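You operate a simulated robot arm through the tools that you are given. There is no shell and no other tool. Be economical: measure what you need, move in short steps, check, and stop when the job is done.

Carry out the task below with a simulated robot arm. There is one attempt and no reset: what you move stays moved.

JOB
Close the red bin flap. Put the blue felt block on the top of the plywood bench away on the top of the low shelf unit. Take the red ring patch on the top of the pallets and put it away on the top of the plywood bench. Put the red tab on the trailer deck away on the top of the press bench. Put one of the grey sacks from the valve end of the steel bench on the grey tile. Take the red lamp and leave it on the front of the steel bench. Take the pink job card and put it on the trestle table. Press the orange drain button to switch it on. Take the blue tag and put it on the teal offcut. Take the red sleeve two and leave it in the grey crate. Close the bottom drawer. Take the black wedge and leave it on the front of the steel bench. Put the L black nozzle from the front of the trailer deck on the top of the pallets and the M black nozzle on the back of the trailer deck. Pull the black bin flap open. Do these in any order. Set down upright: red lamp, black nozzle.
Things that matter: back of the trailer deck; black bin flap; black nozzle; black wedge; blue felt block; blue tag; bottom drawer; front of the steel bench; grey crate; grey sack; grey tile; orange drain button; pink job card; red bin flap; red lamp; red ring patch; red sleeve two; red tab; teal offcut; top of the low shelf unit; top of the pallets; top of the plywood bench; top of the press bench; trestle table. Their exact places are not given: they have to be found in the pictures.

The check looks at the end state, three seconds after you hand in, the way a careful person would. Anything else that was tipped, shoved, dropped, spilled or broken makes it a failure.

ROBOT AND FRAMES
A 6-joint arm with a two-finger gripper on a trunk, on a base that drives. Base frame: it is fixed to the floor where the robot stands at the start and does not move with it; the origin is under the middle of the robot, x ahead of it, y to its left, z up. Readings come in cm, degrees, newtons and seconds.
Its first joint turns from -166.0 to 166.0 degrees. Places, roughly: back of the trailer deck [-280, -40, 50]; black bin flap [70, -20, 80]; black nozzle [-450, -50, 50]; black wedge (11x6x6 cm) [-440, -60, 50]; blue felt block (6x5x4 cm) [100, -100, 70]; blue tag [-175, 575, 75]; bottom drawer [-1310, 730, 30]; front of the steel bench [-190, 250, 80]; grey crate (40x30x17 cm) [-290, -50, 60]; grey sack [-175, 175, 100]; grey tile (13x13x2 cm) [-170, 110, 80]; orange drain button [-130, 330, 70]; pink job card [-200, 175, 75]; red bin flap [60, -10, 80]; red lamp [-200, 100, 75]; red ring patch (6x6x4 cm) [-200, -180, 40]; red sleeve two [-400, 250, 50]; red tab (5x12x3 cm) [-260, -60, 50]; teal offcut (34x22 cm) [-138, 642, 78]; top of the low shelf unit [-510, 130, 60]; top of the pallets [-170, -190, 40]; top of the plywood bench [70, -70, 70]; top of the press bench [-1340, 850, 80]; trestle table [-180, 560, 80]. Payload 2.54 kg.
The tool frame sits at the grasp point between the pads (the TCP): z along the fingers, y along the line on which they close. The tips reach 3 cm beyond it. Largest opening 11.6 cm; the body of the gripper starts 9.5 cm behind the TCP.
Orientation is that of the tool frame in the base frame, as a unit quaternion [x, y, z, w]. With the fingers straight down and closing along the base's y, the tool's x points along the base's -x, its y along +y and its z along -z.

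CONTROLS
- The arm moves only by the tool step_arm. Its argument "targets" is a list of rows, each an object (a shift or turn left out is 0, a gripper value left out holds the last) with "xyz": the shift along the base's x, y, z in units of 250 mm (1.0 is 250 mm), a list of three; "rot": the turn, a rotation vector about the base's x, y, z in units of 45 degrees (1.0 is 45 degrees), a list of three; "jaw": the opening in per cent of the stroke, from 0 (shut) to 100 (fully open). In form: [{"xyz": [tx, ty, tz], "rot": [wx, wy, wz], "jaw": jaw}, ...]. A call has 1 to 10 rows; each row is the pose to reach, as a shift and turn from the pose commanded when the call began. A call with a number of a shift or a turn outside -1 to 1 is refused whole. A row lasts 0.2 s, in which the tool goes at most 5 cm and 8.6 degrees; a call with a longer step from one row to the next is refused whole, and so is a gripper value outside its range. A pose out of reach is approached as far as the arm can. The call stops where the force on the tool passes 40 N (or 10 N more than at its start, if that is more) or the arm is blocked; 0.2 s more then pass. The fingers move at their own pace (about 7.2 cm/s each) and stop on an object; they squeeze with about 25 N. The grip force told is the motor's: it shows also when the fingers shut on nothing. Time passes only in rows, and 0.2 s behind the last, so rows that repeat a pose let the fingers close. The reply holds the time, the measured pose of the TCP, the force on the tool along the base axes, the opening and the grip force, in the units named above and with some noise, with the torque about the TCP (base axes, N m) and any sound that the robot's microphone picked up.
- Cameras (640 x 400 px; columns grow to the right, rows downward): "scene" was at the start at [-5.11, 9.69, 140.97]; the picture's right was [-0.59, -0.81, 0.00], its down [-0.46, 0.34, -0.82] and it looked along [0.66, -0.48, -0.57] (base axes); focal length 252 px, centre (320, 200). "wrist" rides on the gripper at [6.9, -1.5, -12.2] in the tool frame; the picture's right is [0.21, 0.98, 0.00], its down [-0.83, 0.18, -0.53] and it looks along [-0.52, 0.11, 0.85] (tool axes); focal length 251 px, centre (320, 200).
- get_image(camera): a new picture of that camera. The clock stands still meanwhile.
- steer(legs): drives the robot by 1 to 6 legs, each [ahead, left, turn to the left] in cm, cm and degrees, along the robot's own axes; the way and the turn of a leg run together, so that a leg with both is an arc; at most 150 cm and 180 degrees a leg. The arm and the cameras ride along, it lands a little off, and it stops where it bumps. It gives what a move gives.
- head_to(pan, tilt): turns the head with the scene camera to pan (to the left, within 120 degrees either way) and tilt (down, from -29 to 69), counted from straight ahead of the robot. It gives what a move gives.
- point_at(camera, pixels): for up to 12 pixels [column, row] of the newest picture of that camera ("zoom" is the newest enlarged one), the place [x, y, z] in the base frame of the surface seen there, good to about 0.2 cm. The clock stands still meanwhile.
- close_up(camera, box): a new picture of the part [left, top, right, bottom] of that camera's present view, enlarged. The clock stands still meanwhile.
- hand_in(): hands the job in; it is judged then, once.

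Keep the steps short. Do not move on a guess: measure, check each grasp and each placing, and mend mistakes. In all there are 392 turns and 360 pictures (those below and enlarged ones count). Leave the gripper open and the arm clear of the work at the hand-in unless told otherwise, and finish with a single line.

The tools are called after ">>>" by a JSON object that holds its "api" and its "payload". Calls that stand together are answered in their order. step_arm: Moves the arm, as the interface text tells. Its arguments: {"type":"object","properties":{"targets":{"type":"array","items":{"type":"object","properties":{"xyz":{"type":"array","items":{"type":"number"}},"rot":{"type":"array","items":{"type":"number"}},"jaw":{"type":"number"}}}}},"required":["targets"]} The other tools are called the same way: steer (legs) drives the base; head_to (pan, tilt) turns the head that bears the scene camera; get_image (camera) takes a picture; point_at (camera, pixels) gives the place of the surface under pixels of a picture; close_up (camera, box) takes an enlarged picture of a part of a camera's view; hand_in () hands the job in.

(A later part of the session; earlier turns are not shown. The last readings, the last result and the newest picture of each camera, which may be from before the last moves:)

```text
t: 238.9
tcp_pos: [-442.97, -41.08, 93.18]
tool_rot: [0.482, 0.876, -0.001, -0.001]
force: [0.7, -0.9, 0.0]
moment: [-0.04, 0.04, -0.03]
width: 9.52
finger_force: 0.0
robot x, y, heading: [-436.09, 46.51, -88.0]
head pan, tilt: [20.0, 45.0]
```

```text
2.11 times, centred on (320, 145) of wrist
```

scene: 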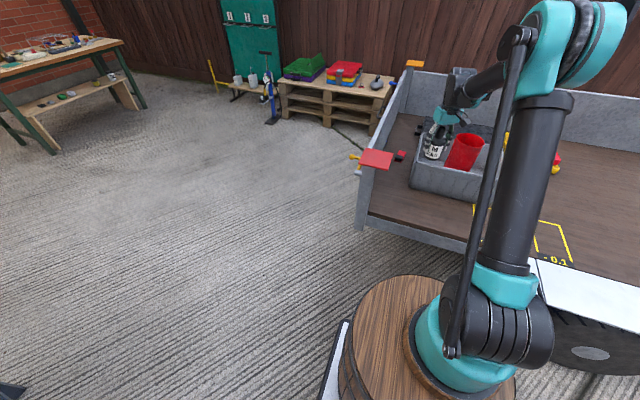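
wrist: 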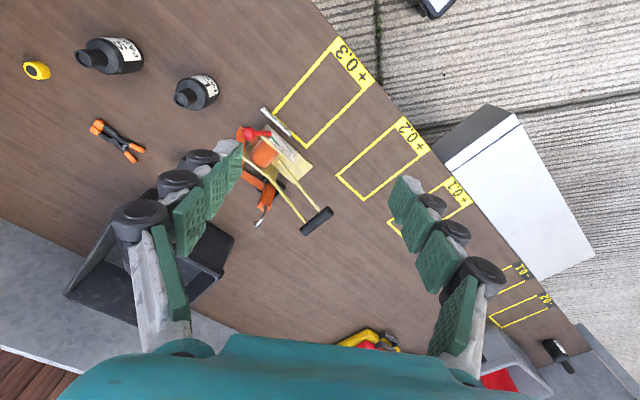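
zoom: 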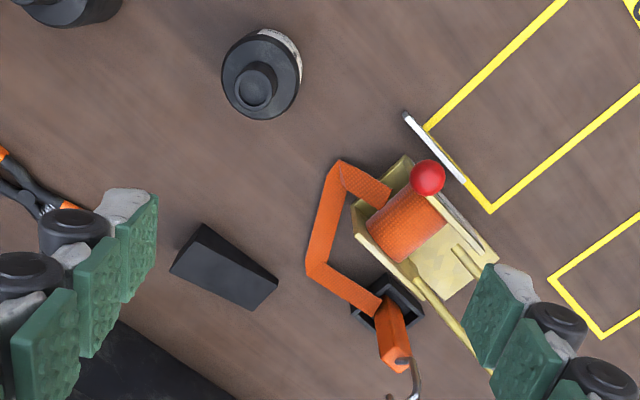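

>>> {"api": "point_at", "payload": {"camera": "zoom", "pixels": [[255, 87], [238, 90], [272, 88], [223, 75], [300, 80], [250, 40], [270, 115], [428, 178], [340, 165], [310, 268], [320, 215]]}}

```text
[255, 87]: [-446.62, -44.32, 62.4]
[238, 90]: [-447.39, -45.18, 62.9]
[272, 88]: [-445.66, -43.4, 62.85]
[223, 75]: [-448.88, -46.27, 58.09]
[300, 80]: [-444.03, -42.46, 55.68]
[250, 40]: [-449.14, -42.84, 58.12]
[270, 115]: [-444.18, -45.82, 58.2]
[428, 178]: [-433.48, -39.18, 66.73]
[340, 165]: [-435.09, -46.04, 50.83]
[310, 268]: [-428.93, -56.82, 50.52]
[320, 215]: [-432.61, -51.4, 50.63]
```

L centre (-446.7,-44.3). I go down in two parts and close.

>>> {"api": "step_arm", "payload": {"targets": [{"xyz": [-0.148, -0.128, 0]}, {"xyz": [-0.148, -0.128, -0.2]}, {"xyz": [-0.148, -0.128, -0.4]}, {"xyz": [-0.148, -0.128, -0.6]}, {"xyz": [-0.148, -0.128, -0.8]}, {"xyz": [-0.148, -0.128, -0.95]}]}}

>>> {"api": "get_image", "payload": {"camera": "wrist"}}

```text
t: 240.3
tcp_pos: [-446.71, -44.37, 69.7]
tool_rot: [0.482, 0.876, 0.0, 0.0]
force: [1.0, 0.8, 0.5]
moment: [-0.03, 0.0, 0.01]
width: 9.52
finger_force: 0.0
robot x, y, heading: [-435.95, 46.73, -88.3]
head pan, tilt: [20.0, 45.0]
```

```text
255 pictures are left
```

wrist: 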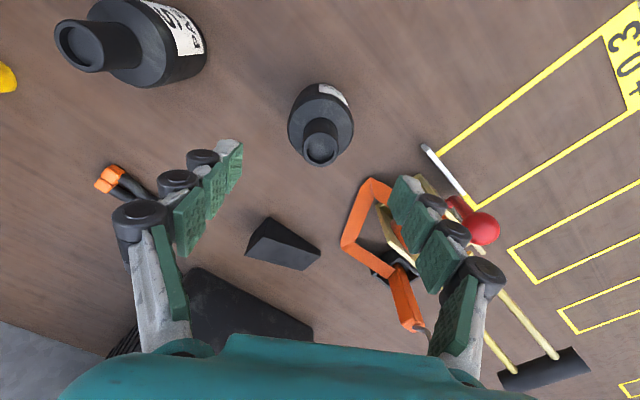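

>>> {"api": "step_arm", "payload": {"targets": [{"xyz": [0, 0, -0.2]}, {"xyz": [0, 0, -0.4]}, {"xyz": [0, 0, -0.562]}, {"xyz": [0, 0, -0.562], "jaw": 0}, {"xyz": [0, 0, -0.562]}, {"xyz": [0, 0, -0.562]}, {"xyz": [0, 0, -0.562]}]}}

>>> {"api": "step_arm", "payload": {"targets": [{"xyz": [0, 0, 0.19]}, {"xyz": [0, 0, 0.38]}, {"xyz": [0, 0, 0.57]}, {"xyz": [0, 0, 0.76]}, {"xyz": [0, 0, 0.95]}]}}

>>> {"api": "get_image", "payload": {"camera": "wrist"}}

```text
t: 241.9
tcp_pos: [-446.32, -44.05, 55.52]
tool_rot: [0.482, 0.876, -0.001, 0.001]
force: [-0.5, 0.7, 0.5]
moment: [-0.02, -0.03, 0.03]
width: 6.43
finger_force: 25.1
robot x, y, heading: [-435.95, 46.19, -88.2]
head pan, tilt: [20.0, 45.0]
```

```text
t: 243.1
tcp_pos: [-446.43, -44.16, 79.45]
tool_rot: [0.482, 0.876, 0.001, 0.0]
force: [-0.5, -0.9, -1.9]
moment: [0.07, 0.04, 0.0]
width: 6.41
finger_force: 25.4
robot x, y, heading: [-435.9, 46.61, -88.0]
head pan, tilt: [20.0, 45.0]
```

```text
254 pictures are left
```

wrist: 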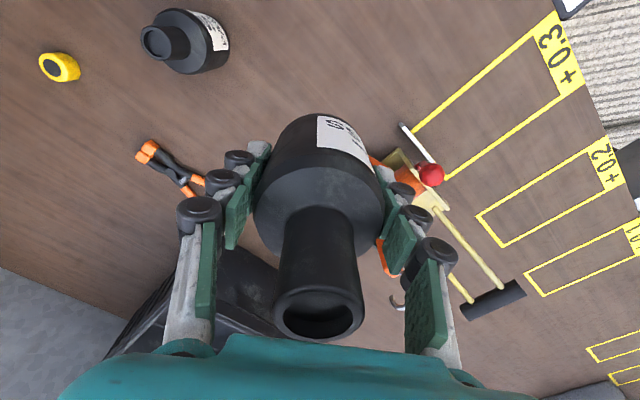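

L held. I raise, retract, and drive around toward the pallets.

>>> {"api": "step_arm", "payload": {"targets": [{"xyz": [0, 0, 0.19]}, {"xyz": [0, 0, 0.38]}, {"xyz": [0, 0, 0.57]}, {"xyz": [0, 0, 0.76]}, {"xyz": [0, 0.08, 0.9]}, {"xyz": [0.02, 0.26, 0.95]}, {"xyz": [0.04, 0.44, 0.95]}, {"xyz": [0.06, 0.62, 0.95]}, {"xyz": [0.08, 0.8, 0.95]}]}}

>>> {"api": "steer", "payload": {"legs": [[0, 0, -92], [-80, -2, 0], [-85, 0, 0], [-95, 12, 0], [0, 0, 90], [50, 0, 0]]}}

>>> {"api": "head_to", "payload": {"pan": 15, "tilt": 35}}

>>> {"api": "get_image", "payload": {"camera": "scene"}}

```text
t: 245.1
tcp_pos: [-444.67, -24.49, 103.22]
tool_rot: [0.482, 0.876, -0.001, -0.001]
force: [-1.2, 0.6, -2.4]
moment: [0.04, 0.0, -0.03]
width: 6.42
finger_force: 25.4
robot x, y, heading: [-435.98, 46.45, -88.1]
head pan, tilt: [20.0, 45.0]
```

```text
t: 268.1
tcp_pos: [-189.59, -77.76, 103.29]
tool_rot: [0.494, 0.87, -0.001, 0.0]
force: [0.0, -0.2, -2.5]
moment: [-0.01, 0.02, 0.0]
width: 6.43
finger_force: 24.8
robot x, y, heading: [-179.2, -6.82, -89.5]
head pan, tilt: [20.0, 45.0]
```

```text
t: 268.8
tcp_pos: [-189.57, -77.73, 103.25]
tool_rot: [0.494, 0.869, -0.001, 0.0]
force: [-0.3, 1.0, -1.9]
moment: [0.0, -0.05, -0.02]
width: 6.41
finger_force: 25.2
robot x, y, heading: [-178.99, -7.12, -89.9]
head pan, tilt: [15.0, 35.0]
```

```text
253 pictures are left
```

scene: 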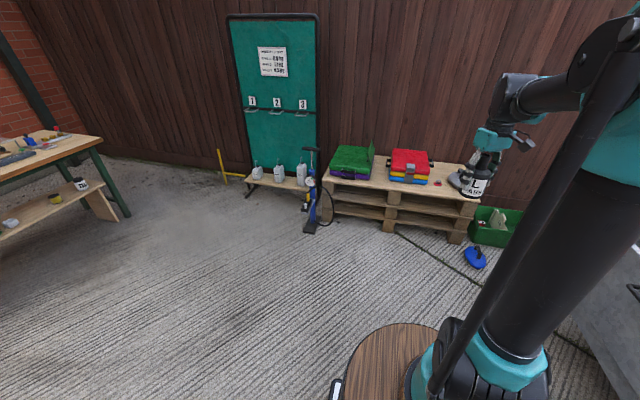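

>>> {"api": "close_up", "payload": {"camera": "scene", "box": [300, 130, 500, 260]}}

>>> {"api": "point_at", "payload": {"camera": "zoom", "pixels": [[60, 160], [250, 195], [440, 195], [540, 235], [440, 170], [470, 200], [260, 140], [450, 150], [100, 50], [340, 180], [545, 400], [520, 215]]}}

```text
3.08 times, centred on (400, 195) of scene
```

zoom: 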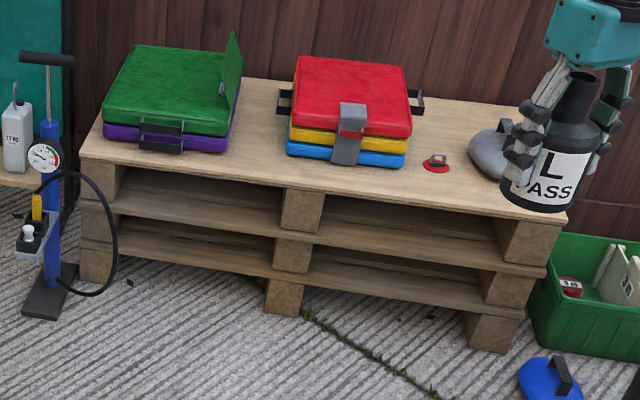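

```text
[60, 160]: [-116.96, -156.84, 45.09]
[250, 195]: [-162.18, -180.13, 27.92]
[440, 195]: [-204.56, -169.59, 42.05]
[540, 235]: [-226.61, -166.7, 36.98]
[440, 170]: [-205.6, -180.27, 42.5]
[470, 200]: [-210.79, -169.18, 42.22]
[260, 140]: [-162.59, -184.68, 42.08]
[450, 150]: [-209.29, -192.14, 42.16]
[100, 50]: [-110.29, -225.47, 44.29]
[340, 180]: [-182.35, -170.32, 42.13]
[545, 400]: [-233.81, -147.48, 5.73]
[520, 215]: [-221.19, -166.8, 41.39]
```

>>> {"api": "point_at", "payload": {"camera": "zoom", "pixels": [[280, 105], [289, 150], [288, 135], [230, 150], [236, 60], [236, 110], [300, 85], [350, 150], [270, 165], [265, 110], [250, 180], [436, 160]]}}

```text
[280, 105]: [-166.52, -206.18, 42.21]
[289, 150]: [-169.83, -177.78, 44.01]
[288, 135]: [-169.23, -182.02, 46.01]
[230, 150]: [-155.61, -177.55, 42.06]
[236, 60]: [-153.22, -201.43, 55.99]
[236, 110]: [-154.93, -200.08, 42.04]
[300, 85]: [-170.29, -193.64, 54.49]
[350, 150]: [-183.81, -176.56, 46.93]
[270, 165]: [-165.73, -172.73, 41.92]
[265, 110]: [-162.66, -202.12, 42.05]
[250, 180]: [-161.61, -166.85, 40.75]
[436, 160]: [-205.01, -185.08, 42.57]
```

Free gap between the stacks: x -169.5 to -154.5. I'll put L at (-162,-176). I drive 78 cm ahead.

>>> {"api": "steer", "payload": {"legs": [[78, 0, 0]]}}

>>> {"api": "step_arm", "payload": {"targets": [{"xyz": [0.18, -0.05, 0]}, {"xyz": [0.36, -0.1, 0]}, {"xyz": [0.54, -0.15, 0]}, {"xyz": [0.72, -0.2, 0]}, {"xyz": [0.9, -0.25, 0]}]}}

```text
t: 272.9
tcp_pos: [-188.89, -154.8, 103.19]
tool_rot: [0.492, 0.87, -0.001, -0.001]
force: [-0.3, -0.2, -2.4]
moment: [-0.03, -0.01, 0.0]
width: 6.38
finger_force: 24.9
robot x, y, heading: [-178.4, -83.75, -89.5]
head pan, tilt: [15.0, 35.0]
```

```text
t: 274.1
tcp_pos: [-166.42, -161.02, 103.14]
tool_rot: [0.492, 0.871, -0.001, 0.0]
force: [-0.4, -0.3, -1.5]
moment: [-0.01, -0.05, 0.03]
width: 6.4
finger_force: 25.2
robot x, y, heading: [-178.74, -83.51, -89.8]
head pan, tilt: [15.0, 35.0]
```

>>> {"api": "step_arm", "payload": {"targets": [{"xyz": [0.08, -0.18, 0]}, {"xyz": [0.17, -0.36, 0]}, {"xyz": [0.177, -0.54, 0]}, {"xyz": [0.177, -0.6, -0.18]}, {"xyz": [0.177, -0.6, -0.37]}, {"xyz": [0.177, -0.6, -0.56]}, {"xyz": [0.177, -0.6, -0.75]}, {"xyz": [0.177, -0.6, -0.94]}]}}

>>> {"api": "get_image", "payload": {"camera": "wrist"}}

>>> {"api": "get_image", "payload": {"camera": "scene"}}

```text
refused: row 2 steps farther than a row can; nothing moved
```

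```text
251 pictures are left
```

wrist: 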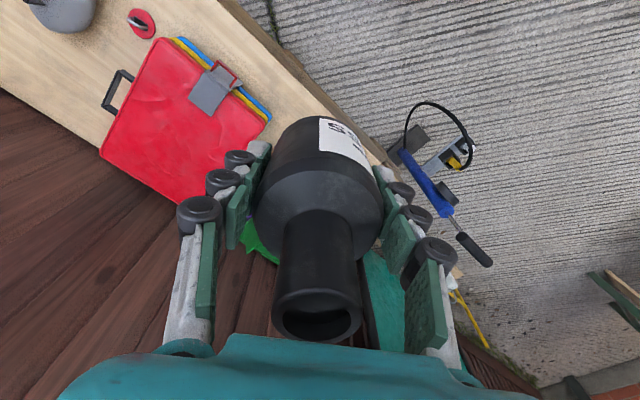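

```text
250 pictures are left
```

scene: 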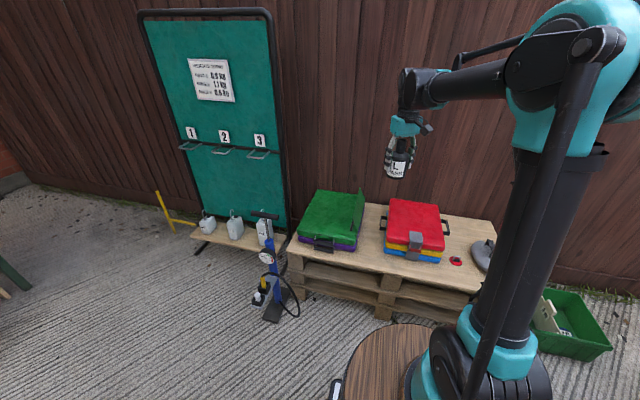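

>>> {"api": "step_arm", "payload": {"targets": [{"xyz": [0.05, -0.17, 0]}, {"xyz": [0.1, -0.34, 0]}, {"xyz": [0.16, -0.51, 0]}, {"xyz": [0.177, -0.6, -0.12]}, {"xyz": [0.177, -0.6, -0.31]}, {"xyz": [0.177, -0.6, -0.5]}, {"xyz": [0.177, -0.6, -0.69]}, {"xyz": [0.177, -0.6, -0.88]}]}}

>>> {"api": "get_image", "payload": {"camera": "wrist"}}

>>> {"api": "close_up", "payload": {"camera": "scene", "box": [280, 150, 480, 290]}}

```text
t: 275.9
tcp_pos: [-161.86, -176.05, 81.44]
tool_rot: [0.493, 0.87, -0.001, 0.0]
force: [-0.3, 0.2, -1.6]
moment: [-0.04, 0.03, 0.02]
width: 6.41
finger_force: 24.7
robot x, y, heading: [-178.51, -84.24, -89.5]
head pan, tilt: [15.0, 35.0]
```

```text
249 pictures are left
```

wrist: 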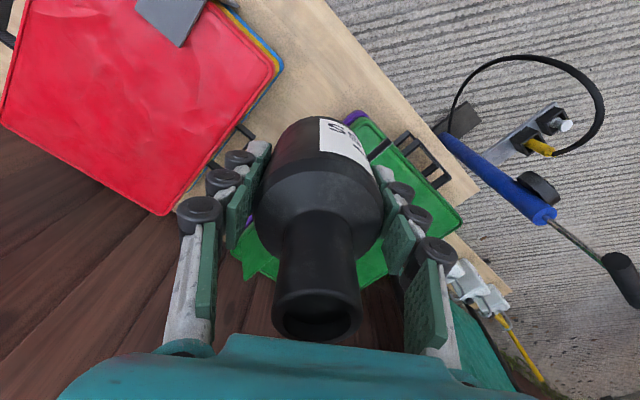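

```text
2.86 times, centred on (380, 220) of scene
```

zoom: 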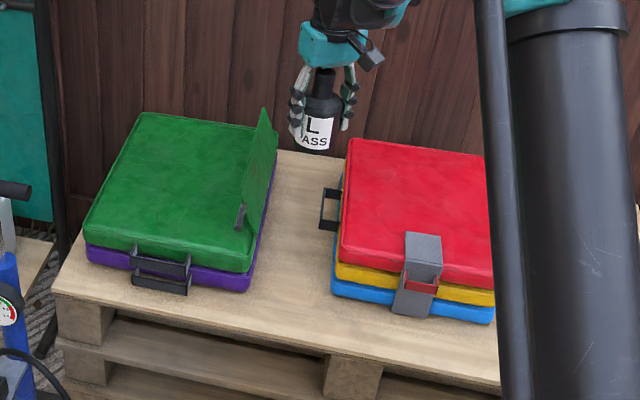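

The gap is straight below. I lower.

>>> {"api": "step_arm", "payload": {"targets": [{"xyz": [0, 0, -0.19]}, {"xyz": [0, 0, -0.38]}, {"xyz": [0, 0, -0.57]}, {"xyz": [0, 0, -0.76]}, {"xyz": [0, 0, -0.95]}]}}

>>> {"api": "step_arm", "payload": {"targets": [{"xyz": [0, 0, -0.18]}, {"xyz": [0, 0, -0.32]}, {"xyz": [0, 0, -0.37]}, {"xyz": [0, 0, -0.39]}]}}

>>> {"api": "get_image", "payload": {"camera": "wrist"}}

```text
t: 277.1
tcp_pos: [-161.82, -176.36, 57.51]
tool_rot: [0.492, 0.87, -0.001, -0.001]
force: [-0.2, -0.2, -0.8]
moment: [0.01, 0.03, -0.01]
width: 6.37
finger_force: 25.1
robot x, y, heading: [-178.55, -84.29, -89.7]
head pan, tilt: [15.0, 35.0]
```

```text
t: 278.1
tcp_pos: [-162.05, -175.92, 47.74]
tool_rot: [0.492, 0.87, -0.001, -0.001]
force: [-0.4, 0.3, -2.6]
moment: [0.02, 0.02, -0.05]
width: 6.39
finger_force: 24.8
robot x, y, heading: [-178.79, -84.5, -89.7]
head pan, tilt: [15.0, 35.0]
```

```text
247 pictures are left
```

wrist: 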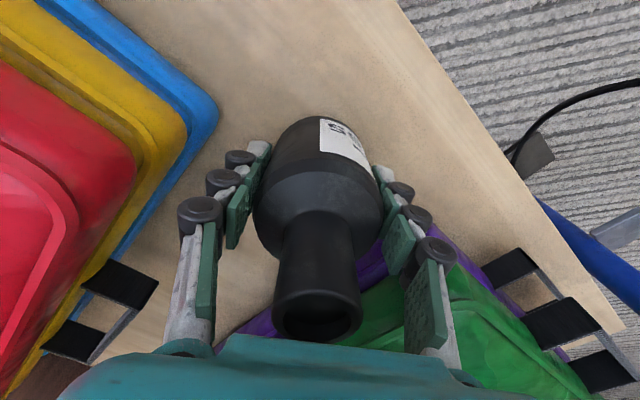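

>>> {"api": "step_arm", "payload": {"targets": [{"xyz": [0, 0, -0.012]}, {"xyz": [0, 0, -0.02]}, {"xyz": [0, 0, -0.02]}]}}

```text
t: 278.9
tcp_pos: [-161.87, -176.03, 47.23]
tool_rot: [0.493, 0.87, -0.001, -0.001]
force: [-4.1, -1.0, 14.2]
moment: [-0.15, 0.03, 0.11]
width: 6.35
finger_force: 25.1
robot x, y, heading: [-178.16, -84.4, -89.7]
head pan, tilt: [15.0, 35.0]
```

>>> {"api": "step_arm", "payload": {"targets": [{"xyz": [0, 0, 0.01]}, {"xyz": [0, 0, 0.01], "jaw": 72}, {"xyz": [0, 0, 0.01]}, {"xyz": [0, 0, 0.19]}, {"xyz": [0, 0, 0.38]}, {"xyz": [0, 0, 0.57]}, {"xyz": [0, 0, 0.76]}, {"xyz": [0, 0, 0.95]}]}}

>>> {"api": "get_image", "payload": {"camera": "wrist"}}

```text
t: 280.7
tcp_pos: [-161.99, -176.35, 71.08]
tool_rot: [0.492, 0.871, -0.001, -0.001]
force: [0.1, 0.1, 0.1]
moment: [0.03, 0.01, 0.0]
width: 8.35
finger_force: 0.1
robot x, y, heading: [-178.73, -83.92, -89.7]
head pan, tilt: [15.0, 35.0]
```

```text
246 pictures are left
```

wrist: 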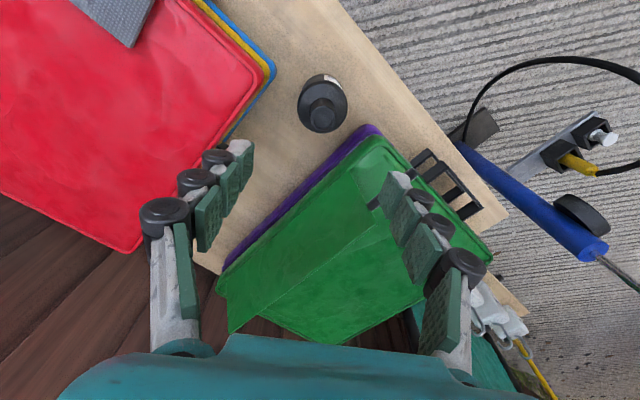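

L stands upright on the pallets. Now the red ring patch near (-205,-182): I rise and move above it.

>>> {"api": "step_arm", "payload": {"targets": [{"xyz": [0, 0, 0.19]}, {"xyz": [0, 0, 0.38]}, {"xyz": [-0.19, 0, 0.38]}, {"xyz": [-0.38, 0, 0.38]}, {"xyz": [-0.57, 0, 0.38]}, {"xyz": [-0.76, 0, 0.38]}, {"xyz": [-0.95, 0, 0.38]}]}}

>>> {"api": "step_arm", "payload": {"targets": [{"xyz": [-0.19, 0, 0]}, {"xyz": [-0.38, 0, 0]}, {"xyz": [-0.57, 0, 0]}, {"xyz": [-0.7, 0, 0]}]}}

>>> {"api": "get_image", "payload": {"camera": "wrist"}}

```text
t: 282.3
tcp_pos: [-185.15, -176.25, 80.54]
tool_rot: [0.491, 0.871, -0.001, 0.0]
force: [0.5, 0.2, -0.1]
moment: [0.01, 0.04, 0.0]
width: 8.36
finger_force: 0.1
robot x, y, heading: [-178.7, -83.87, -89.5]
head pan, tilt: [15.0, 35.0]
```

```text
t: 283.3
tcp_pos: [-202.87, -176.07, 80.69]
tool_rot: [0.492, 0.871, -0.001, 0.0]
force: [0.8, 0.1, -0.8]
moment: [0.01, 0.04, -0.02]
width: 8.37
finger_force: 0.0
robot x, y, heading: [-178.5, -84.62, -89.6]
head pan, tilt: [15.0, 35.0]
```

```text
245 pictures are left
```

wrist: 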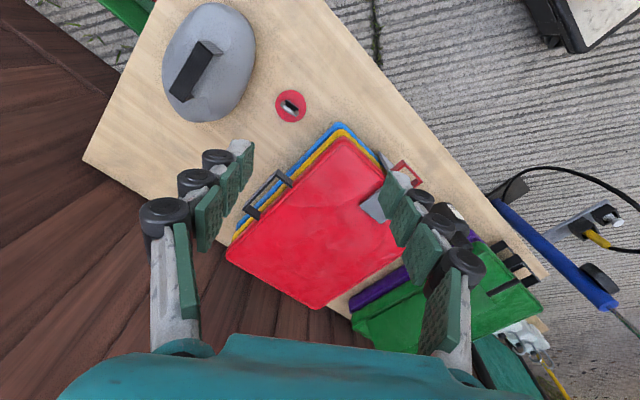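

>>> {"api": "close_up", "payload": {"camera": "wrist", "box": [250, 75, 330, 135]}}

>>> {"api": "point_at", "payload": {"camera": "zoom", "pixels": [[205, 240], [440, 240], [320, 125], [325, 365], [275, 180], [375, 290], [330, 230], [345, 250], [310, 215], [295, 225], [360, 260]]}}

```text
6.67 times, centred on (290, 105) of wrist
```

zoom: 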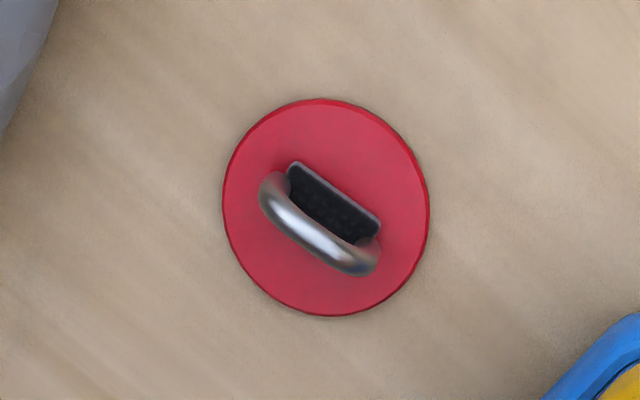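

```text
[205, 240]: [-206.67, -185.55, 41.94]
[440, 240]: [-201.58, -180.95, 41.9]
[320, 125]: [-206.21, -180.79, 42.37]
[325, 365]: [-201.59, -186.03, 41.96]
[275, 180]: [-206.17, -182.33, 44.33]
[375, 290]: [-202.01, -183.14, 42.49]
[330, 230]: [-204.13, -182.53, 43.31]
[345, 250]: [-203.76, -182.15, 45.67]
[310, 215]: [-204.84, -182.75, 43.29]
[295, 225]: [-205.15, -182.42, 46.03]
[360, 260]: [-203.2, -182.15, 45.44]
```

Ring handle bar: about (-204.5,-182.2), top z 46, running along x. I drive 8 cm nearer and turn the tool 59° so the fingers close along y.

>>> {"api": "steer", "payload": {"legs": [[8, 0, 0]]}}

>>> {"api": "step_arm", "payload": {"targets": [{"xyz": [0, 0, 0], "rot": [0, 0, 0.19], "jaw": 40}, {"xyz": [0, 0, 0], "rot": [0, 0, 0.38]}, {"xyz": [0, 0, 0], "rot": [0, 0, 0.57]}, {"xyz": [0, 0, 0], "rot": [0, 0, 0.76]}, {"xyz": [0, 0, 0], "rot": [0, 0, 0.95]}]}}

>>> {"api": "step_arm", "payload": {"targets": [{"xyz": [0, 0, 0], "rot": [0, 0, 0.18]}, {"xyz": [0, 0, 0], "rot": [0, 0, 0.36]}]}}

>>> {"api": "get_image", "payload": {"camera": "wrist"}}

```text
t: 284.4
tcp_pos: [-202.91, -184.09, 80.67]
tool_rot: [0.492, 0.871, 0.0, -0.001]
force: [-0.2, -0.5, -0.1]
moment: [0.03, -0.04, 0.0]
width: 8.33
finger_force: 0.0
robot x, y, heading: [-178.56, -91.86, -89.7]
head pan, tilt: [15.0, 35.0]
```

```text
t: 285.6
tcp_pos: [-202.91, -184.15, 80.71]
tool_rot: [0.14, 0.99, -0.001, 0.001]
force: [-0.1, 0.0, 1.0]
moment: [-0.01, 0.01, 0.01]
width: 4.64
finger_force: 0.0
robot x, y, heading: [-178.43, -92.17, -89.7]
head pan, tilt: [15.0, 35.0]
```

```text
t: 286.2
tcp_pos: [-202.99, -184.13, 80.61]
tool_rot: [-0.002, 1.0, -0.001, 0.0]
force: [0.1, -0.7, 0.1]
moment: [0.01, -0.02, -0.02]
width: 4.66
finger_force: 0.1
robot x, y, heading: [-178.37, -92.33, -89.8]
head pan, tilt: [15.0, 35.0]
```

```text
243 pictures are left
```

wrist: 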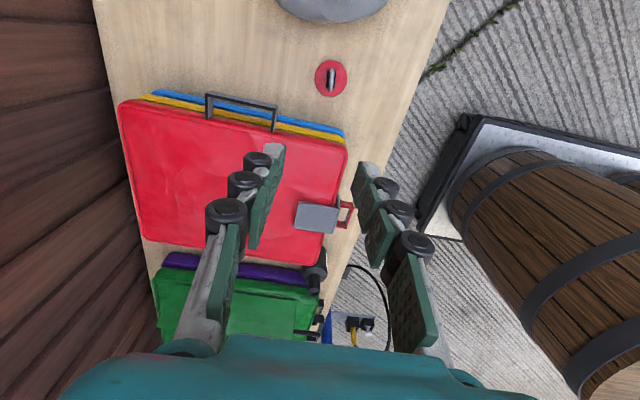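

>>> {"api": "point_at", "payload": {"camera": "wrist", "pixels": [[332, 15], [332, 5], [285, 8], [380, 5], [331, 78], [332, 70], [331, 88]]}}

>>> {"api": "close_up", "payload": {"camera": "scene", "box": [400, 200, 520, 300]}}

```text
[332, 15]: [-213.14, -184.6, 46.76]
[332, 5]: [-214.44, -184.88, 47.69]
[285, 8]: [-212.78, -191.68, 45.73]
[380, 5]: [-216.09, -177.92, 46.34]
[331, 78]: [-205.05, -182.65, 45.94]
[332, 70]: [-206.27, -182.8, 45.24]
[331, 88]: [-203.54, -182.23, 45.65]
```

```text
4.00 times, centred on (460, 250) of scene
```

zoom: 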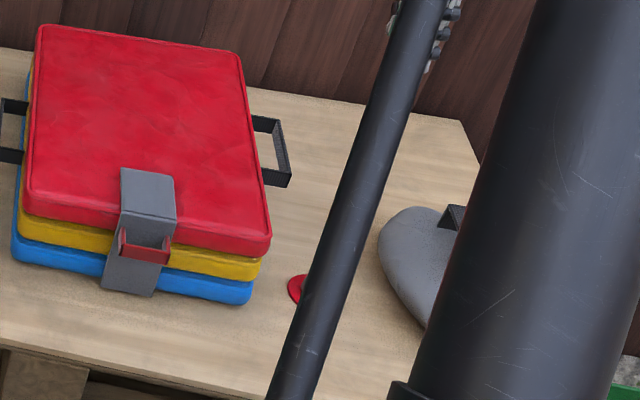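

Handle centre (-204.8,-182.4). I descend in two parts.

>>> {"api": "step_arm", "payload": {"targets": [{"xyz": [-0.072, 0.068, 0]}, {"xyz": [-0.072, 0.068, -0.2]}, {"xyz": [-0.072, 0.068, -0.4]}, {"xyz": [-0.072, 0.068, -0.6]}, {"xyz": [-0.072, 0.068, -0.8]}, {"xyz": [-0.072, 0.068, -1.0]}]}}

>>> {"api": "get_image", "payload": {"camera": "wrist"}}

```text
t: 287.6
tcp_pos: [-204.81, -182.42, 55.77]
tool_rot: [0.0, 1.0, 0.0, 0.0]
force: [0.3, 0.8, 0.9]
moment: [0.02, 0.02, 0.0]
width: 4.64
finger_force: 0.0
robot x, y, heading: [-178.18, -92.4, -89.7]
head pan, tilt: [15.0, 35.0]
```

```text
241 pictures are left
```

wrist: 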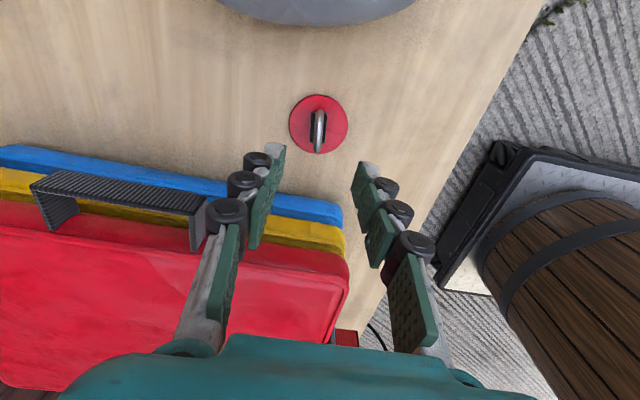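

Aligned. Down 9.8 cm, close, and lift a bit.

>>> {"api": "step_arm", "payload": {"targets": [{"xyz": [0, 0, -0.18]}, {"xyz": [0, 0, -0.34]}, {"xyz": [0, 0, -0.393]}, {"xyz": [0, 0, -0.393], "jaw": 0}, {"xyz": [0, 0, -0.393]}, {"xyz": [0, 0, -0.393]}, {"xyz": [0, 0, -0.393]}]}}

>>> {"api": "step_arm", "payload": {"targets": [{"xyz": [0, 0, 0.19]}, {"xyz": [0, 0, 0.38]}, {"xyz": [0, 0, 0.57]}, {"xyz": [0, 0, 0.76]}, {"xyz": [0, 0, 0.95]}]}}

>>> {"api": "get_image", "payload": {"camera": "wrist"}}

```text
t: 289.2
tcp_pos: [-204.79, -182.55, 45.88]
tool_rot: [0.0, 1.0, -0.001, 0.0]
force: [-0.2, -0.7, -0.8]
moment: [-0.01, 0.03, 0.02]
width: 1.52
finger_force: 24.5
robot x, y, heading: [-178.65, -92.04, -89.6]
head pan, tilt: [15.0, 35.0]
```

```text
t: 290.4
tcp_pos: [-204.7, -182.42, 69.54]
tool_rot: [0.0, 1.0, -0.001, 0.001]
force: [0.3, -0.2, -0.7]
moment: [0.01, 0.0, 0.01]
width: 1.51
finger_force: 25.2
robot x, y, heading: [-178.15, -92.19, -89.9]
head pan, tilt: [15.0, 35.0]
```

```text
240 pictures are left
```

wrist: 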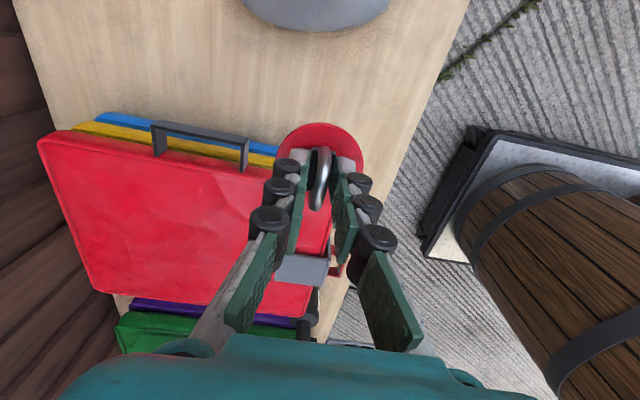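

Ring patch held. I raise, retract, back up, turn to face the plywood bench and drive.

>>> {"api": "step_arm", "payload": {"targets": [{"xyz": [0, 0, 0.19]}, {"xyz": [0, 0, 0.38]}, {"xyz": [0, 0, 0.57]}, {"xyz": [0, 0, 0.76]}, {"xyz": [0.02, 0.08, 0.93]}, {"xyz": [0.08, 0.25, 1.0]}, {"xyz": [0.14, 0.43, 1.0]}, {"xyz": [0.2, 0.61, 1.0]}, {"xyz": [0.26, 0.79, 1.0]}, {"xyz": [0.32, 0.97, 1.0]}]}}

>>> {"api": "steer", "payload": {"legs": [[-25, 0, 0], [0, 0, 90], [145, 0, 0]]}}

>>> {"api": "head_to", "payload": {"pan": 20, "tilt": 40}}

>>> {"api": "get_image", "payload": {"camera": "scene"}}

>>> {"api": "get_image", "payload": {"camera": "wrist"}}

```text
t: 292.6
tcp_pos: [-196.64, -158.45, 94.5]
tool_rot: [0.0, 1.0, -0.001, 0.0]
force: [0.0, -0.7, -1.1]
moment: [0.03, -0.04, 0.03]
width: 1.52
finger_force: 24.7
robot x, y, heading: [-178.29, -92.18, -89.4]
head pan, tilt: [15.0, 35.0]
```

```text
t: 305.2
tcp_pos: [36.2, -91.77, 94.44]
tool_rot: [-0.696, 0.718, 0.0, 0.0]
force: [-0.7, 0.4, -0.6]
moment: [0.0, 0.0, 0.0]
width: 1.5
finger_force: 25.3
robot x, y, heading: [-29.79, -71.69, -1.4]
head pan, tilt: [15.0, 35.0]
```

```text
t: 305.8
tcp_pos: [36.22, -91.91, 94.52]
tool_rot: [-0.695, 0.719, -0.001, 0.001]
force: [0.5, 0.0, -0.8]
moment: [-0.01, 0.04, 0.02]
width: 1.53
finger_force: 25.4
robot x, y, heading: [-29.54, -71.5, -1.3]
head pan, tilt: [20.0, 40.0]
```

```text
239 pictures are left
```

scene: 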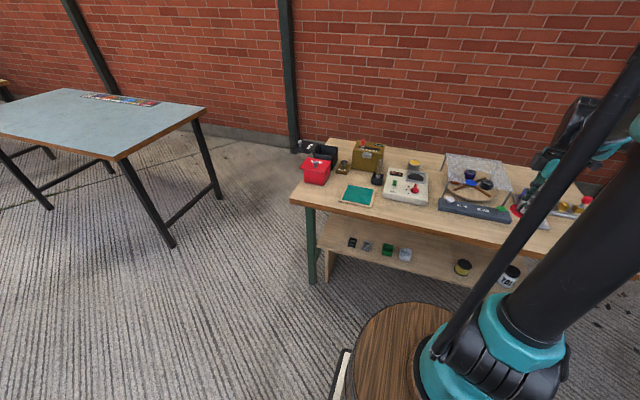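

```text
238 pictures are left
```

wrist: 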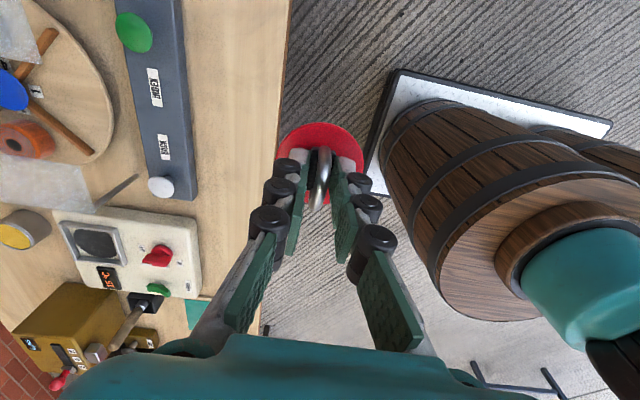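

>>> {"api": "point_at", "payload": {"camera": "wrist", "pixels": [[282, 100], [265, 190], [230, 200], [200, 195], [200, 270], [230, 230], [210, 230], [197, 190]]}}

>>> {"api": "close_up", "payload": {"camera": "scene", "box": [320, 130, 560, 260]}}

```text
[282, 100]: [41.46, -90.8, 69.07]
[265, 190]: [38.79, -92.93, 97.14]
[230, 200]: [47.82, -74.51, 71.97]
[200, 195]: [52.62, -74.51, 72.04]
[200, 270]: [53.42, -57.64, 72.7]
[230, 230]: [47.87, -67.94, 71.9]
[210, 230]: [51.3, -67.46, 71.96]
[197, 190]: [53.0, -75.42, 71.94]
```

```text
2.67 times, centred on (440, 195) of scene
```

zoom: 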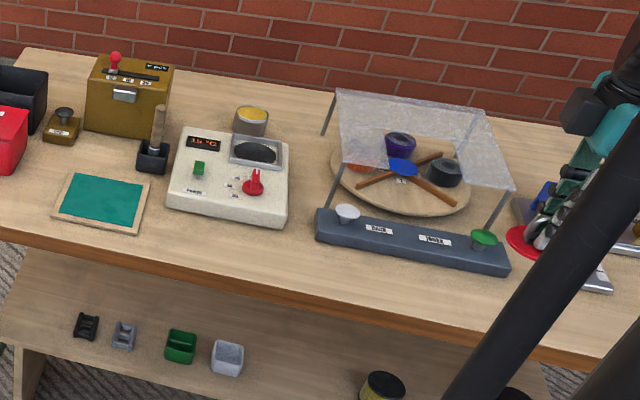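

Free spot at (48.5,-71) in the front strip. I back up 13 cm and place there.

>>> {"api": "steer", "payload": {"legs": [[-13, 0, 0]]}}

>>> {"api": "step_arm", "payload": {"targets": [{"xyz": [0.14, 0.12, 0]}, {"xyz": [0.28, 0.24, 0]}, {"xyz": [0.42, 0.36, 0]}, {"xyz": [0.56, 0.48, 0]}, {"xyz": [0.7, 0.6, 0]}, {"xyz": [0.84, 0.72, 0]}]}}

```text
t: 307.1
tcp_pos: [23.36, -91.23, 94.43]
tool_rot: [-0.696, 0.718, 0.0, 0.0]
force: [0.8, 0.6, -1.0]
moment: [0.03, 0.01, 0.0]
width: 1.51
finger_force: 25.0
robot x, y, heading: [-42.74, -71.13, -1.0]
head pan, tilt: [20.0, 40.0]
```

```text
t: 308.5
tcp_pos: [44.08, -73.48, 94.23]
tool_rot: [-0.695, 0.719, 0.0, 0.001]
force: [-0.8, -0.7, 1.1]
moment: [-0.02, -0.06, 0.02]
width: 1.5
finger_force: 25.2
robot x, y, heading: [-42.33, -71.42, -1.3]
head pan, tilt: [20.0, 40.0]
```

>>> {"api": "step_arm", "payload": {"targets": [{"xyz": [0.12, 0.06, 0]}, {"xyz": [0.176, 0.1, -0.15]}, {"xyz": [0.176, 0.1, -0.34]}, {"xyz": [0.176, 0.1, -0.53]}, {"xyz": [0.176, 0.1, -0.66]}, {"xyz": [0.176, 0.1, -0.72]}]}}

>>> {"api": "get_image", "payload": {"camera": "wrist"}}

```text
t: 309.9
tcp_pos: [48.82, -70.57, 76.47]
tool_rot: [-0.696, 0.718, 0.0, 0.0]
force: [-0.9, 0.3, -0.3]
moment: [0.02, -0.03, -0.01]
width: 1.52
finger_force: 24.9
robot x, y, heading: [-42.36, -71.31, -1.5]
head pan, tilt: [20.0, 40.0]
```

```text
236 pictures are left
```

wrist: 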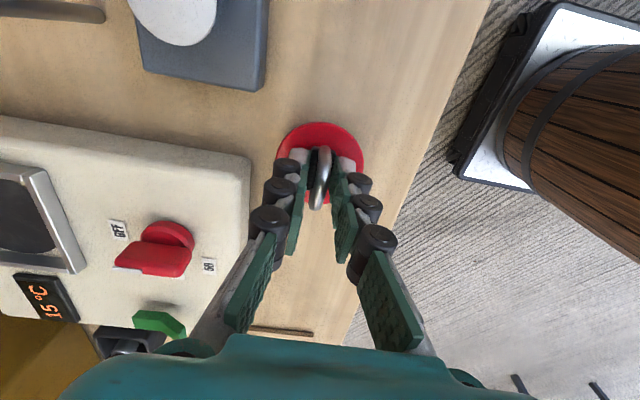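

Clear spot below. I lower to contact, release and rise.

>>> {"api": "step_arm", "payload": {"targets": [{"xyz": [0, 0, -0.016]}, {"xyz": [0, 0, -0.026]}, {"xyz": [0, 0, -0.026], "jaw": 30}, {"xyz": [0, 0, -0.026]}, {"xyz": [0, 0, 0.1]}, {"xyz": [0, 0, 0.29]}, {"xyz": [0, 0, 0.48]}, {"xyz": [0, 0, 0.67]}, {"xyz": [0, 0, 0.86]}]}}

>>> {"api": "get_image", "payload": {"camera": "wrist"}}

```text
t: 311.9
tcp_pos: [48.97, -70.65, 97.99]
tool_rot: [-0.696, 0.718, 0.0, -0.001]
force: [-0.3, -0.3, -0.1]
moment: [-0.01, 0.04, 0.0]
width: 3.48
finger_force: 0.0
robot x, y, heading: [-42.51, -71.3, -1.3]
head pan, tilt: [20.0, 40.0]
```

```text
235 pictures are left
```

wrist: 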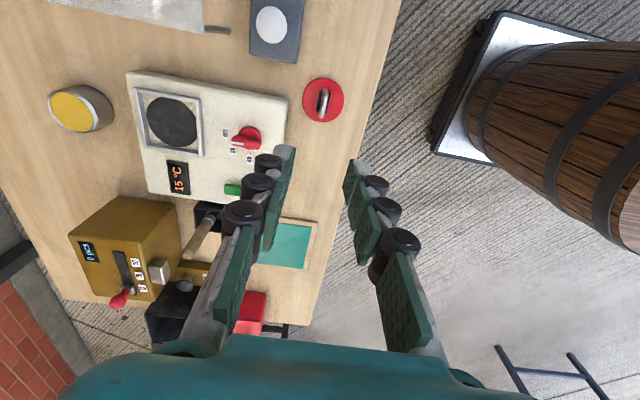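

Ring patch lies on the plywood bench. Next the steel bench. I check the teal table's corners for clearance.

>>> {"api": "get_image", "payload": {"camera": "scene"}}

>>> {"api": "point_at", "payload": {"camera": "scene", "pixels": [[118, 158], [203, 108], [5, 130], [172, 246]]}}

```text
234 pictures are left
```

scene: 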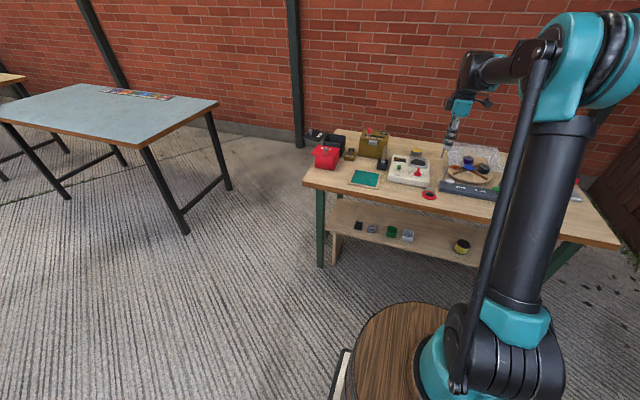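

```text
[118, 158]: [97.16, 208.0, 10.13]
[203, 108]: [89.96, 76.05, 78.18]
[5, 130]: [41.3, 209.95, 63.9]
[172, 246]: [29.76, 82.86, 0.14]
```

>>> {"api": "step_arm", "payload": {"targets": [{"xyz": [-0.19, 0, 0.05]}, {"xyz": [-0.38, 0, 0.1]}, {"xyz": [-0.57, 0, 0.15]}, {"xyz": [-0.76, 0, 0.2]}, {"xyz": [-0.95, 0, 0.25]}]}}

>>> {"api": "steer", "payload": {"legs": [[-45, 0, 0], [0, 0, 180], [0, -120, 0], [0, -100, 0]]}}

>>> {"api": "head_to", "payload": {"pan": 15, "tilt": 35}}

>>> {"api": "get_image", "payload": {"camera": "scene"}}

>>> {"api": "get_image", "payload": {"camera": "wrist"}}

```text
t: 313.1
tcp_pos: [25.17, -70.94, 104.26]
tool_rot: [-0.696, 0.718, 0.0, 0.001]
force: [1.3, -0.6, 0.0]
moment: [0.03, 0.09, 0.0]
width: 3.47
finger_force: 0.0
robot x, y, heading: [-41.85, -71.05, -1.3]
head pan, tilt: [20.0, 40.0]
```

```text
t: 333.5
tcp_pos: [-143.39, 150.78, 104.29]
tool_rot: [0.73, 0.684, 0.0, 0.0]
force: [0.2, -1.0, 0.9]
moment: [0.01, 0.05, 0.02]
width: 3.46
finger_force: 0.0
robot x, y, heading: [-76.17, 148.63, 176.9]
head pan, tilt: [20.0, 40.0]
```

```text
t: 334.2
tcp_pos: [-143.47, 150.73, 104.3]
tool_rot: [0.729, 0.684, 0.0, -0.001]
force: [0.5, 0.0, 0.0]
moment: [-0.01, 0.02, -0.02]
width: 3.47
finger_force: 0.1
robot x, y, heading: [-75.69, 148.8, 176.6]
head pan, tilt: [15.0, 35.0]
```

```text
233 pictures are left
```

scene: 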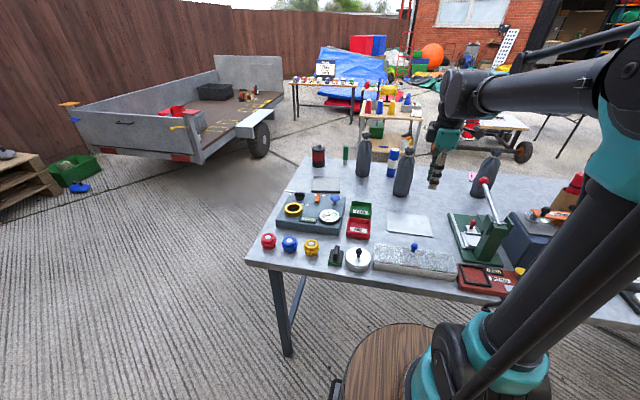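

```text
232 pictures are left
```

wrist: 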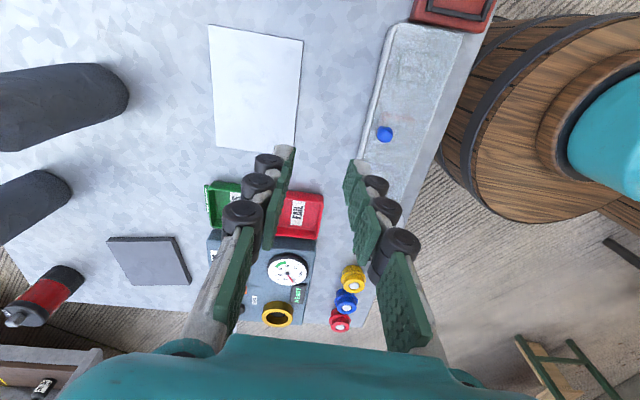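

>>> {"api": "close_up", "payload": {"camera": "scene", "box": [240, 130, 440, 280]}}

>>> {"api": "close_up", "payload": {"camera": "scene", "box": [440, 130, 640, 300]}}

```text
2.67 times, centred on (340, 205) of scene
```

zoom: 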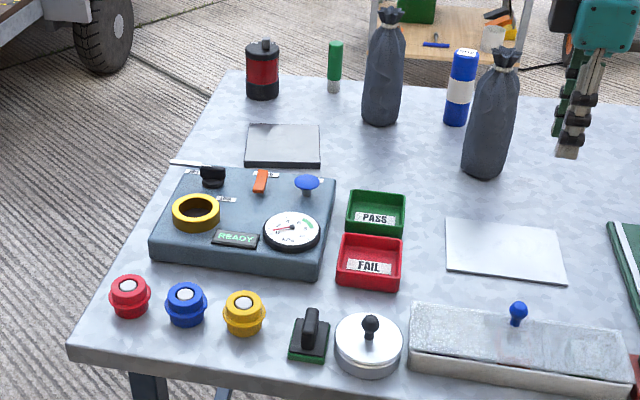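

```text
2.35 times, centred on (540, 215) of scene
```

zoom: 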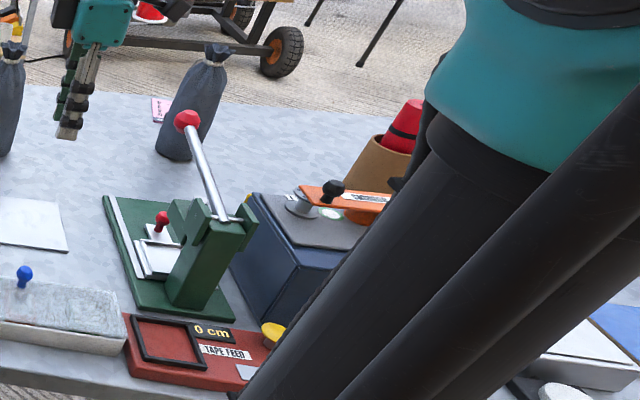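

>>> {"api": "point_at", "payload": {"camera": "scene", "pixels": [[363, 160], [405, 175], [485, 165], [319, 158], [326, 185], [473, 176], [418, 222], [248, 262], [500, 225], [346, 152], [300, 215], [552, 213]]}}

>>> {"api": "head_to", "payload": {"pan": -60, "tilt": 35}}

>>> {"api": "get_image", "payload": {"camera": "scene"}}

```text
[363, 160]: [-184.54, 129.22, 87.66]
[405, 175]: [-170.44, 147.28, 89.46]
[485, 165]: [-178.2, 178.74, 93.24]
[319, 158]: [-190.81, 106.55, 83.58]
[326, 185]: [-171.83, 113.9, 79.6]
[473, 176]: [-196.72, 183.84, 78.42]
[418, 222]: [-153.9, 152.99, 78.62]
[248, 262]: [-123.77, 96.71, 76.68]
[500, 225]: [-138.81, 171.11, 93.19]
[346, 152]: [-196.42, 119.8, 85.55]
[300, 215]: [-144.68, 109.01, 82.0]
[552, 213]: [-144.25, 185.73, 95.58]
```

```text
t: 335.7
tcp_pos: [-143.32, 150.76, 104.12]
tool_rot: [0.729, 0.684, -0.001, -0.001]
force: [-0.3, -0.2, 0.5]
moment: [-0.01, -0.03, 0.02]
width: 3.5
finger_force: 0.1
robot x, y, heading: [-76.11, 148.52, 177.0]
head pan, tilt: [-60.0, 35.0]
```

```text
229 pictures are left
```

scene: 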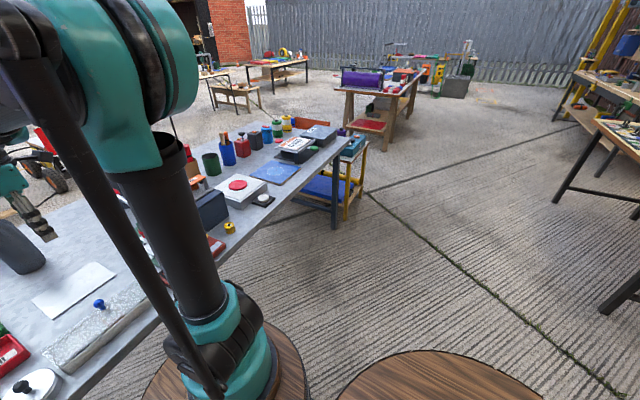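

>>> {"api": "close_up", "payload": {"camera": "scene", "box": [180, 100, 370, 250]}}

>>> {"api": "head_to", "payload": {"pan": -15, "tilt": 30}}

>>> {"api": "get_image", "payload": {"camera": "scene"}}

```text
2.67 times, centred on (275, 175) of scene
```

zoom: 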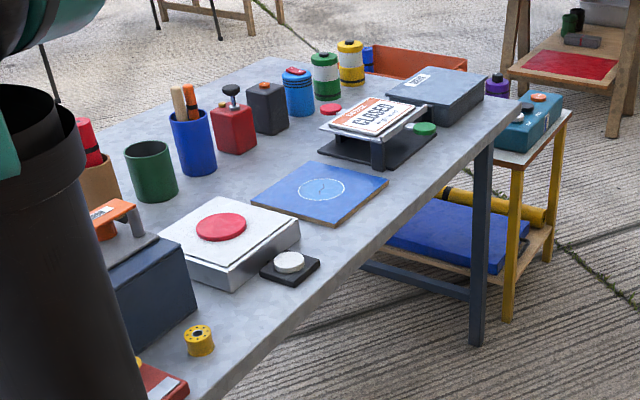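

```text
t: 336.8
tcp_pos: [-143.47, 150.64, 104.24]
tool_rot: [0.73, 0.684, 0.0, 0.0]
force: [0.0, 0.0, -0.4]
moment: [-0.02, -0.02, 0.0]
width: 3.47
finger_force: 0.0
robot x, y, heading: [-76.11, 148.37, 176.7]
head pan, tilt: [-15.0, 30.0]
```

```text
227 pictures are left
```

scene: 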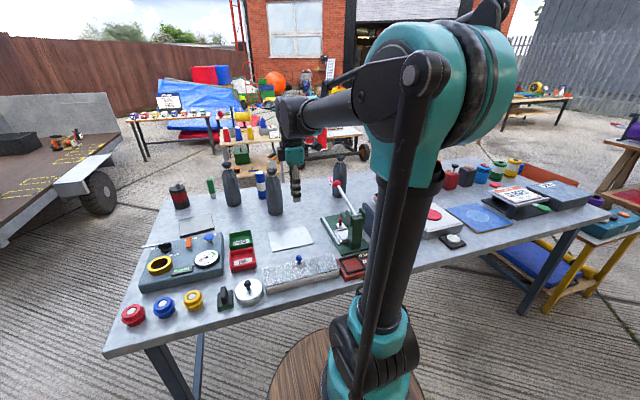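

Hints are on a 25-cm grid, so the sack meant is the third, at about (-178,179). I move closer: ahead 12, right 20.

>>> {"api": "steer", "payload": {"legs": [[12, -20, 3]]}}

>>> {"api": "step_arm", "payload": {"targets": [{"xyz": [0, 0.15, 0.1], "jaw": 100}, {"xyz": [0, 0.2, 0.28]}, {"xyz": [0, 0.2, 0.46]}]}}

>>> {"api": "get_image", "payload": {"camera": "wrist"}}

>>> {"api": "head_to", "payload": {"pan": 15, "tilt": 35}}

>>> {"api": "get_image", "payload": {"camera": "scene"}}

```text
t: 338.6
tcp_pos: [-154.86, 168.63, 104.19]
tool_rot: [0.712, 0.702, 0.0, 0.0]
force: [-1.1, -0.5, -0.3]
moment: [0.0, 0.03, -0.03]
width: 3.48
finger_force: 0.1
robot x, y, heading: [-87.41, 170.02, 179.7]
head pan, tilt: [-15.0, 30.0]
```

```text
t: 339.4
tcp_pos: [-154.68, 173.47, 115.92]
tool_rot: [0.712, 0.702, 0.0, 0.0]
force: [-0.2, 1.0, -0.1]
moment: [0.03, 0.01, 0.0]
width: 11.6
finger_force: 0.1
robot x, y, heading: [-87.58, 169.76, 179.7]
head pan, tilt: [-15.0, 30.0]
```

```text
226 pictures are left
```

wrist: 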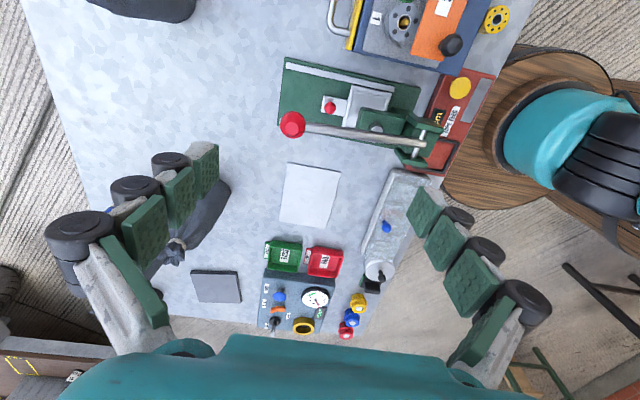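

```text
t: 340.3
tcp_pos: [-154.58, 173.32, 115.77]
tool_rot: [0.712, 0.702, -0.001, 0.0]
force: [0.3, -0.3, -0.5]
moment: [0.01, 0.0, -0.04]
width: 11.62
finger_force: 0.1
robot x, y, heading: [-87.38, 170.17, 179.5]
head pan, tilt: [15.0, 35.0]
```

```text
225 pictures are left
```

scene: 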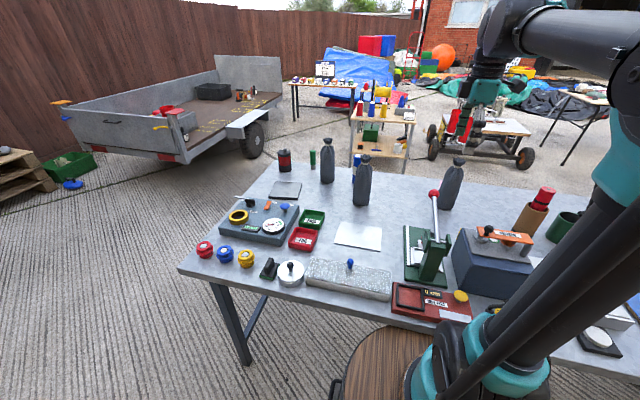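

>>> {"api": "close_up", "payload": {"camera": "scene", "box": [410, 140, 490, 220]}}

>>> {"api": "point_at", "payload": {"camera": "zoom", "pixels": [[385, 115], [390, 70], [385, 95], [290, 220], [330, 220], [385, 230], [230, 360], [310, 340], [345, 170], [400, 160], [150, 165], [340, 300]]}}

```text
5.00 times, centred on (450, 180) of scene
```

zoom: 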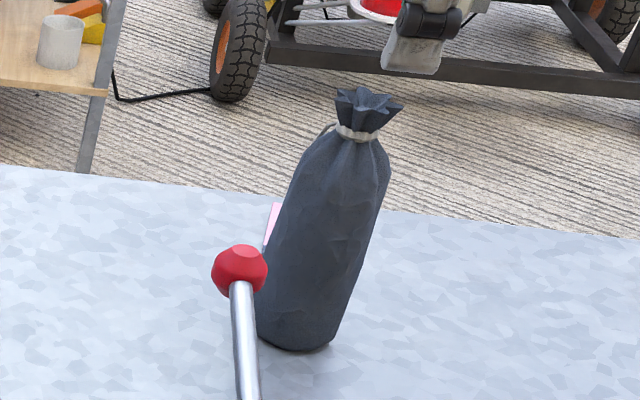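

```text
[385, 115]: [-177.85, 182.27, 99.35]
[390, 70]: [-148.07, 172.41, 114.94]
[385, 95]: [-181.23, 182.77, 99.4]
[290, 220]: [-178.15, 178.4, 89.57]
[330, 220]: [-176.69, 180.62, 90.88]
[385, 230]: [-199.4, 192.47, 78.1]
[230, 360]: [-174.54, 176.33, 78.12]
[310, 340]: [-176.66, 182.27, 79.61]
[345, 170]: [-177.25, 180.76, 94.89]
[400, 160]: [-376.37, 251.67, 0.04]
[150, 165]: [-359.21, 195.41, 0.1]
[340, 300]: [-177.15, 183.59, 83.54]
```

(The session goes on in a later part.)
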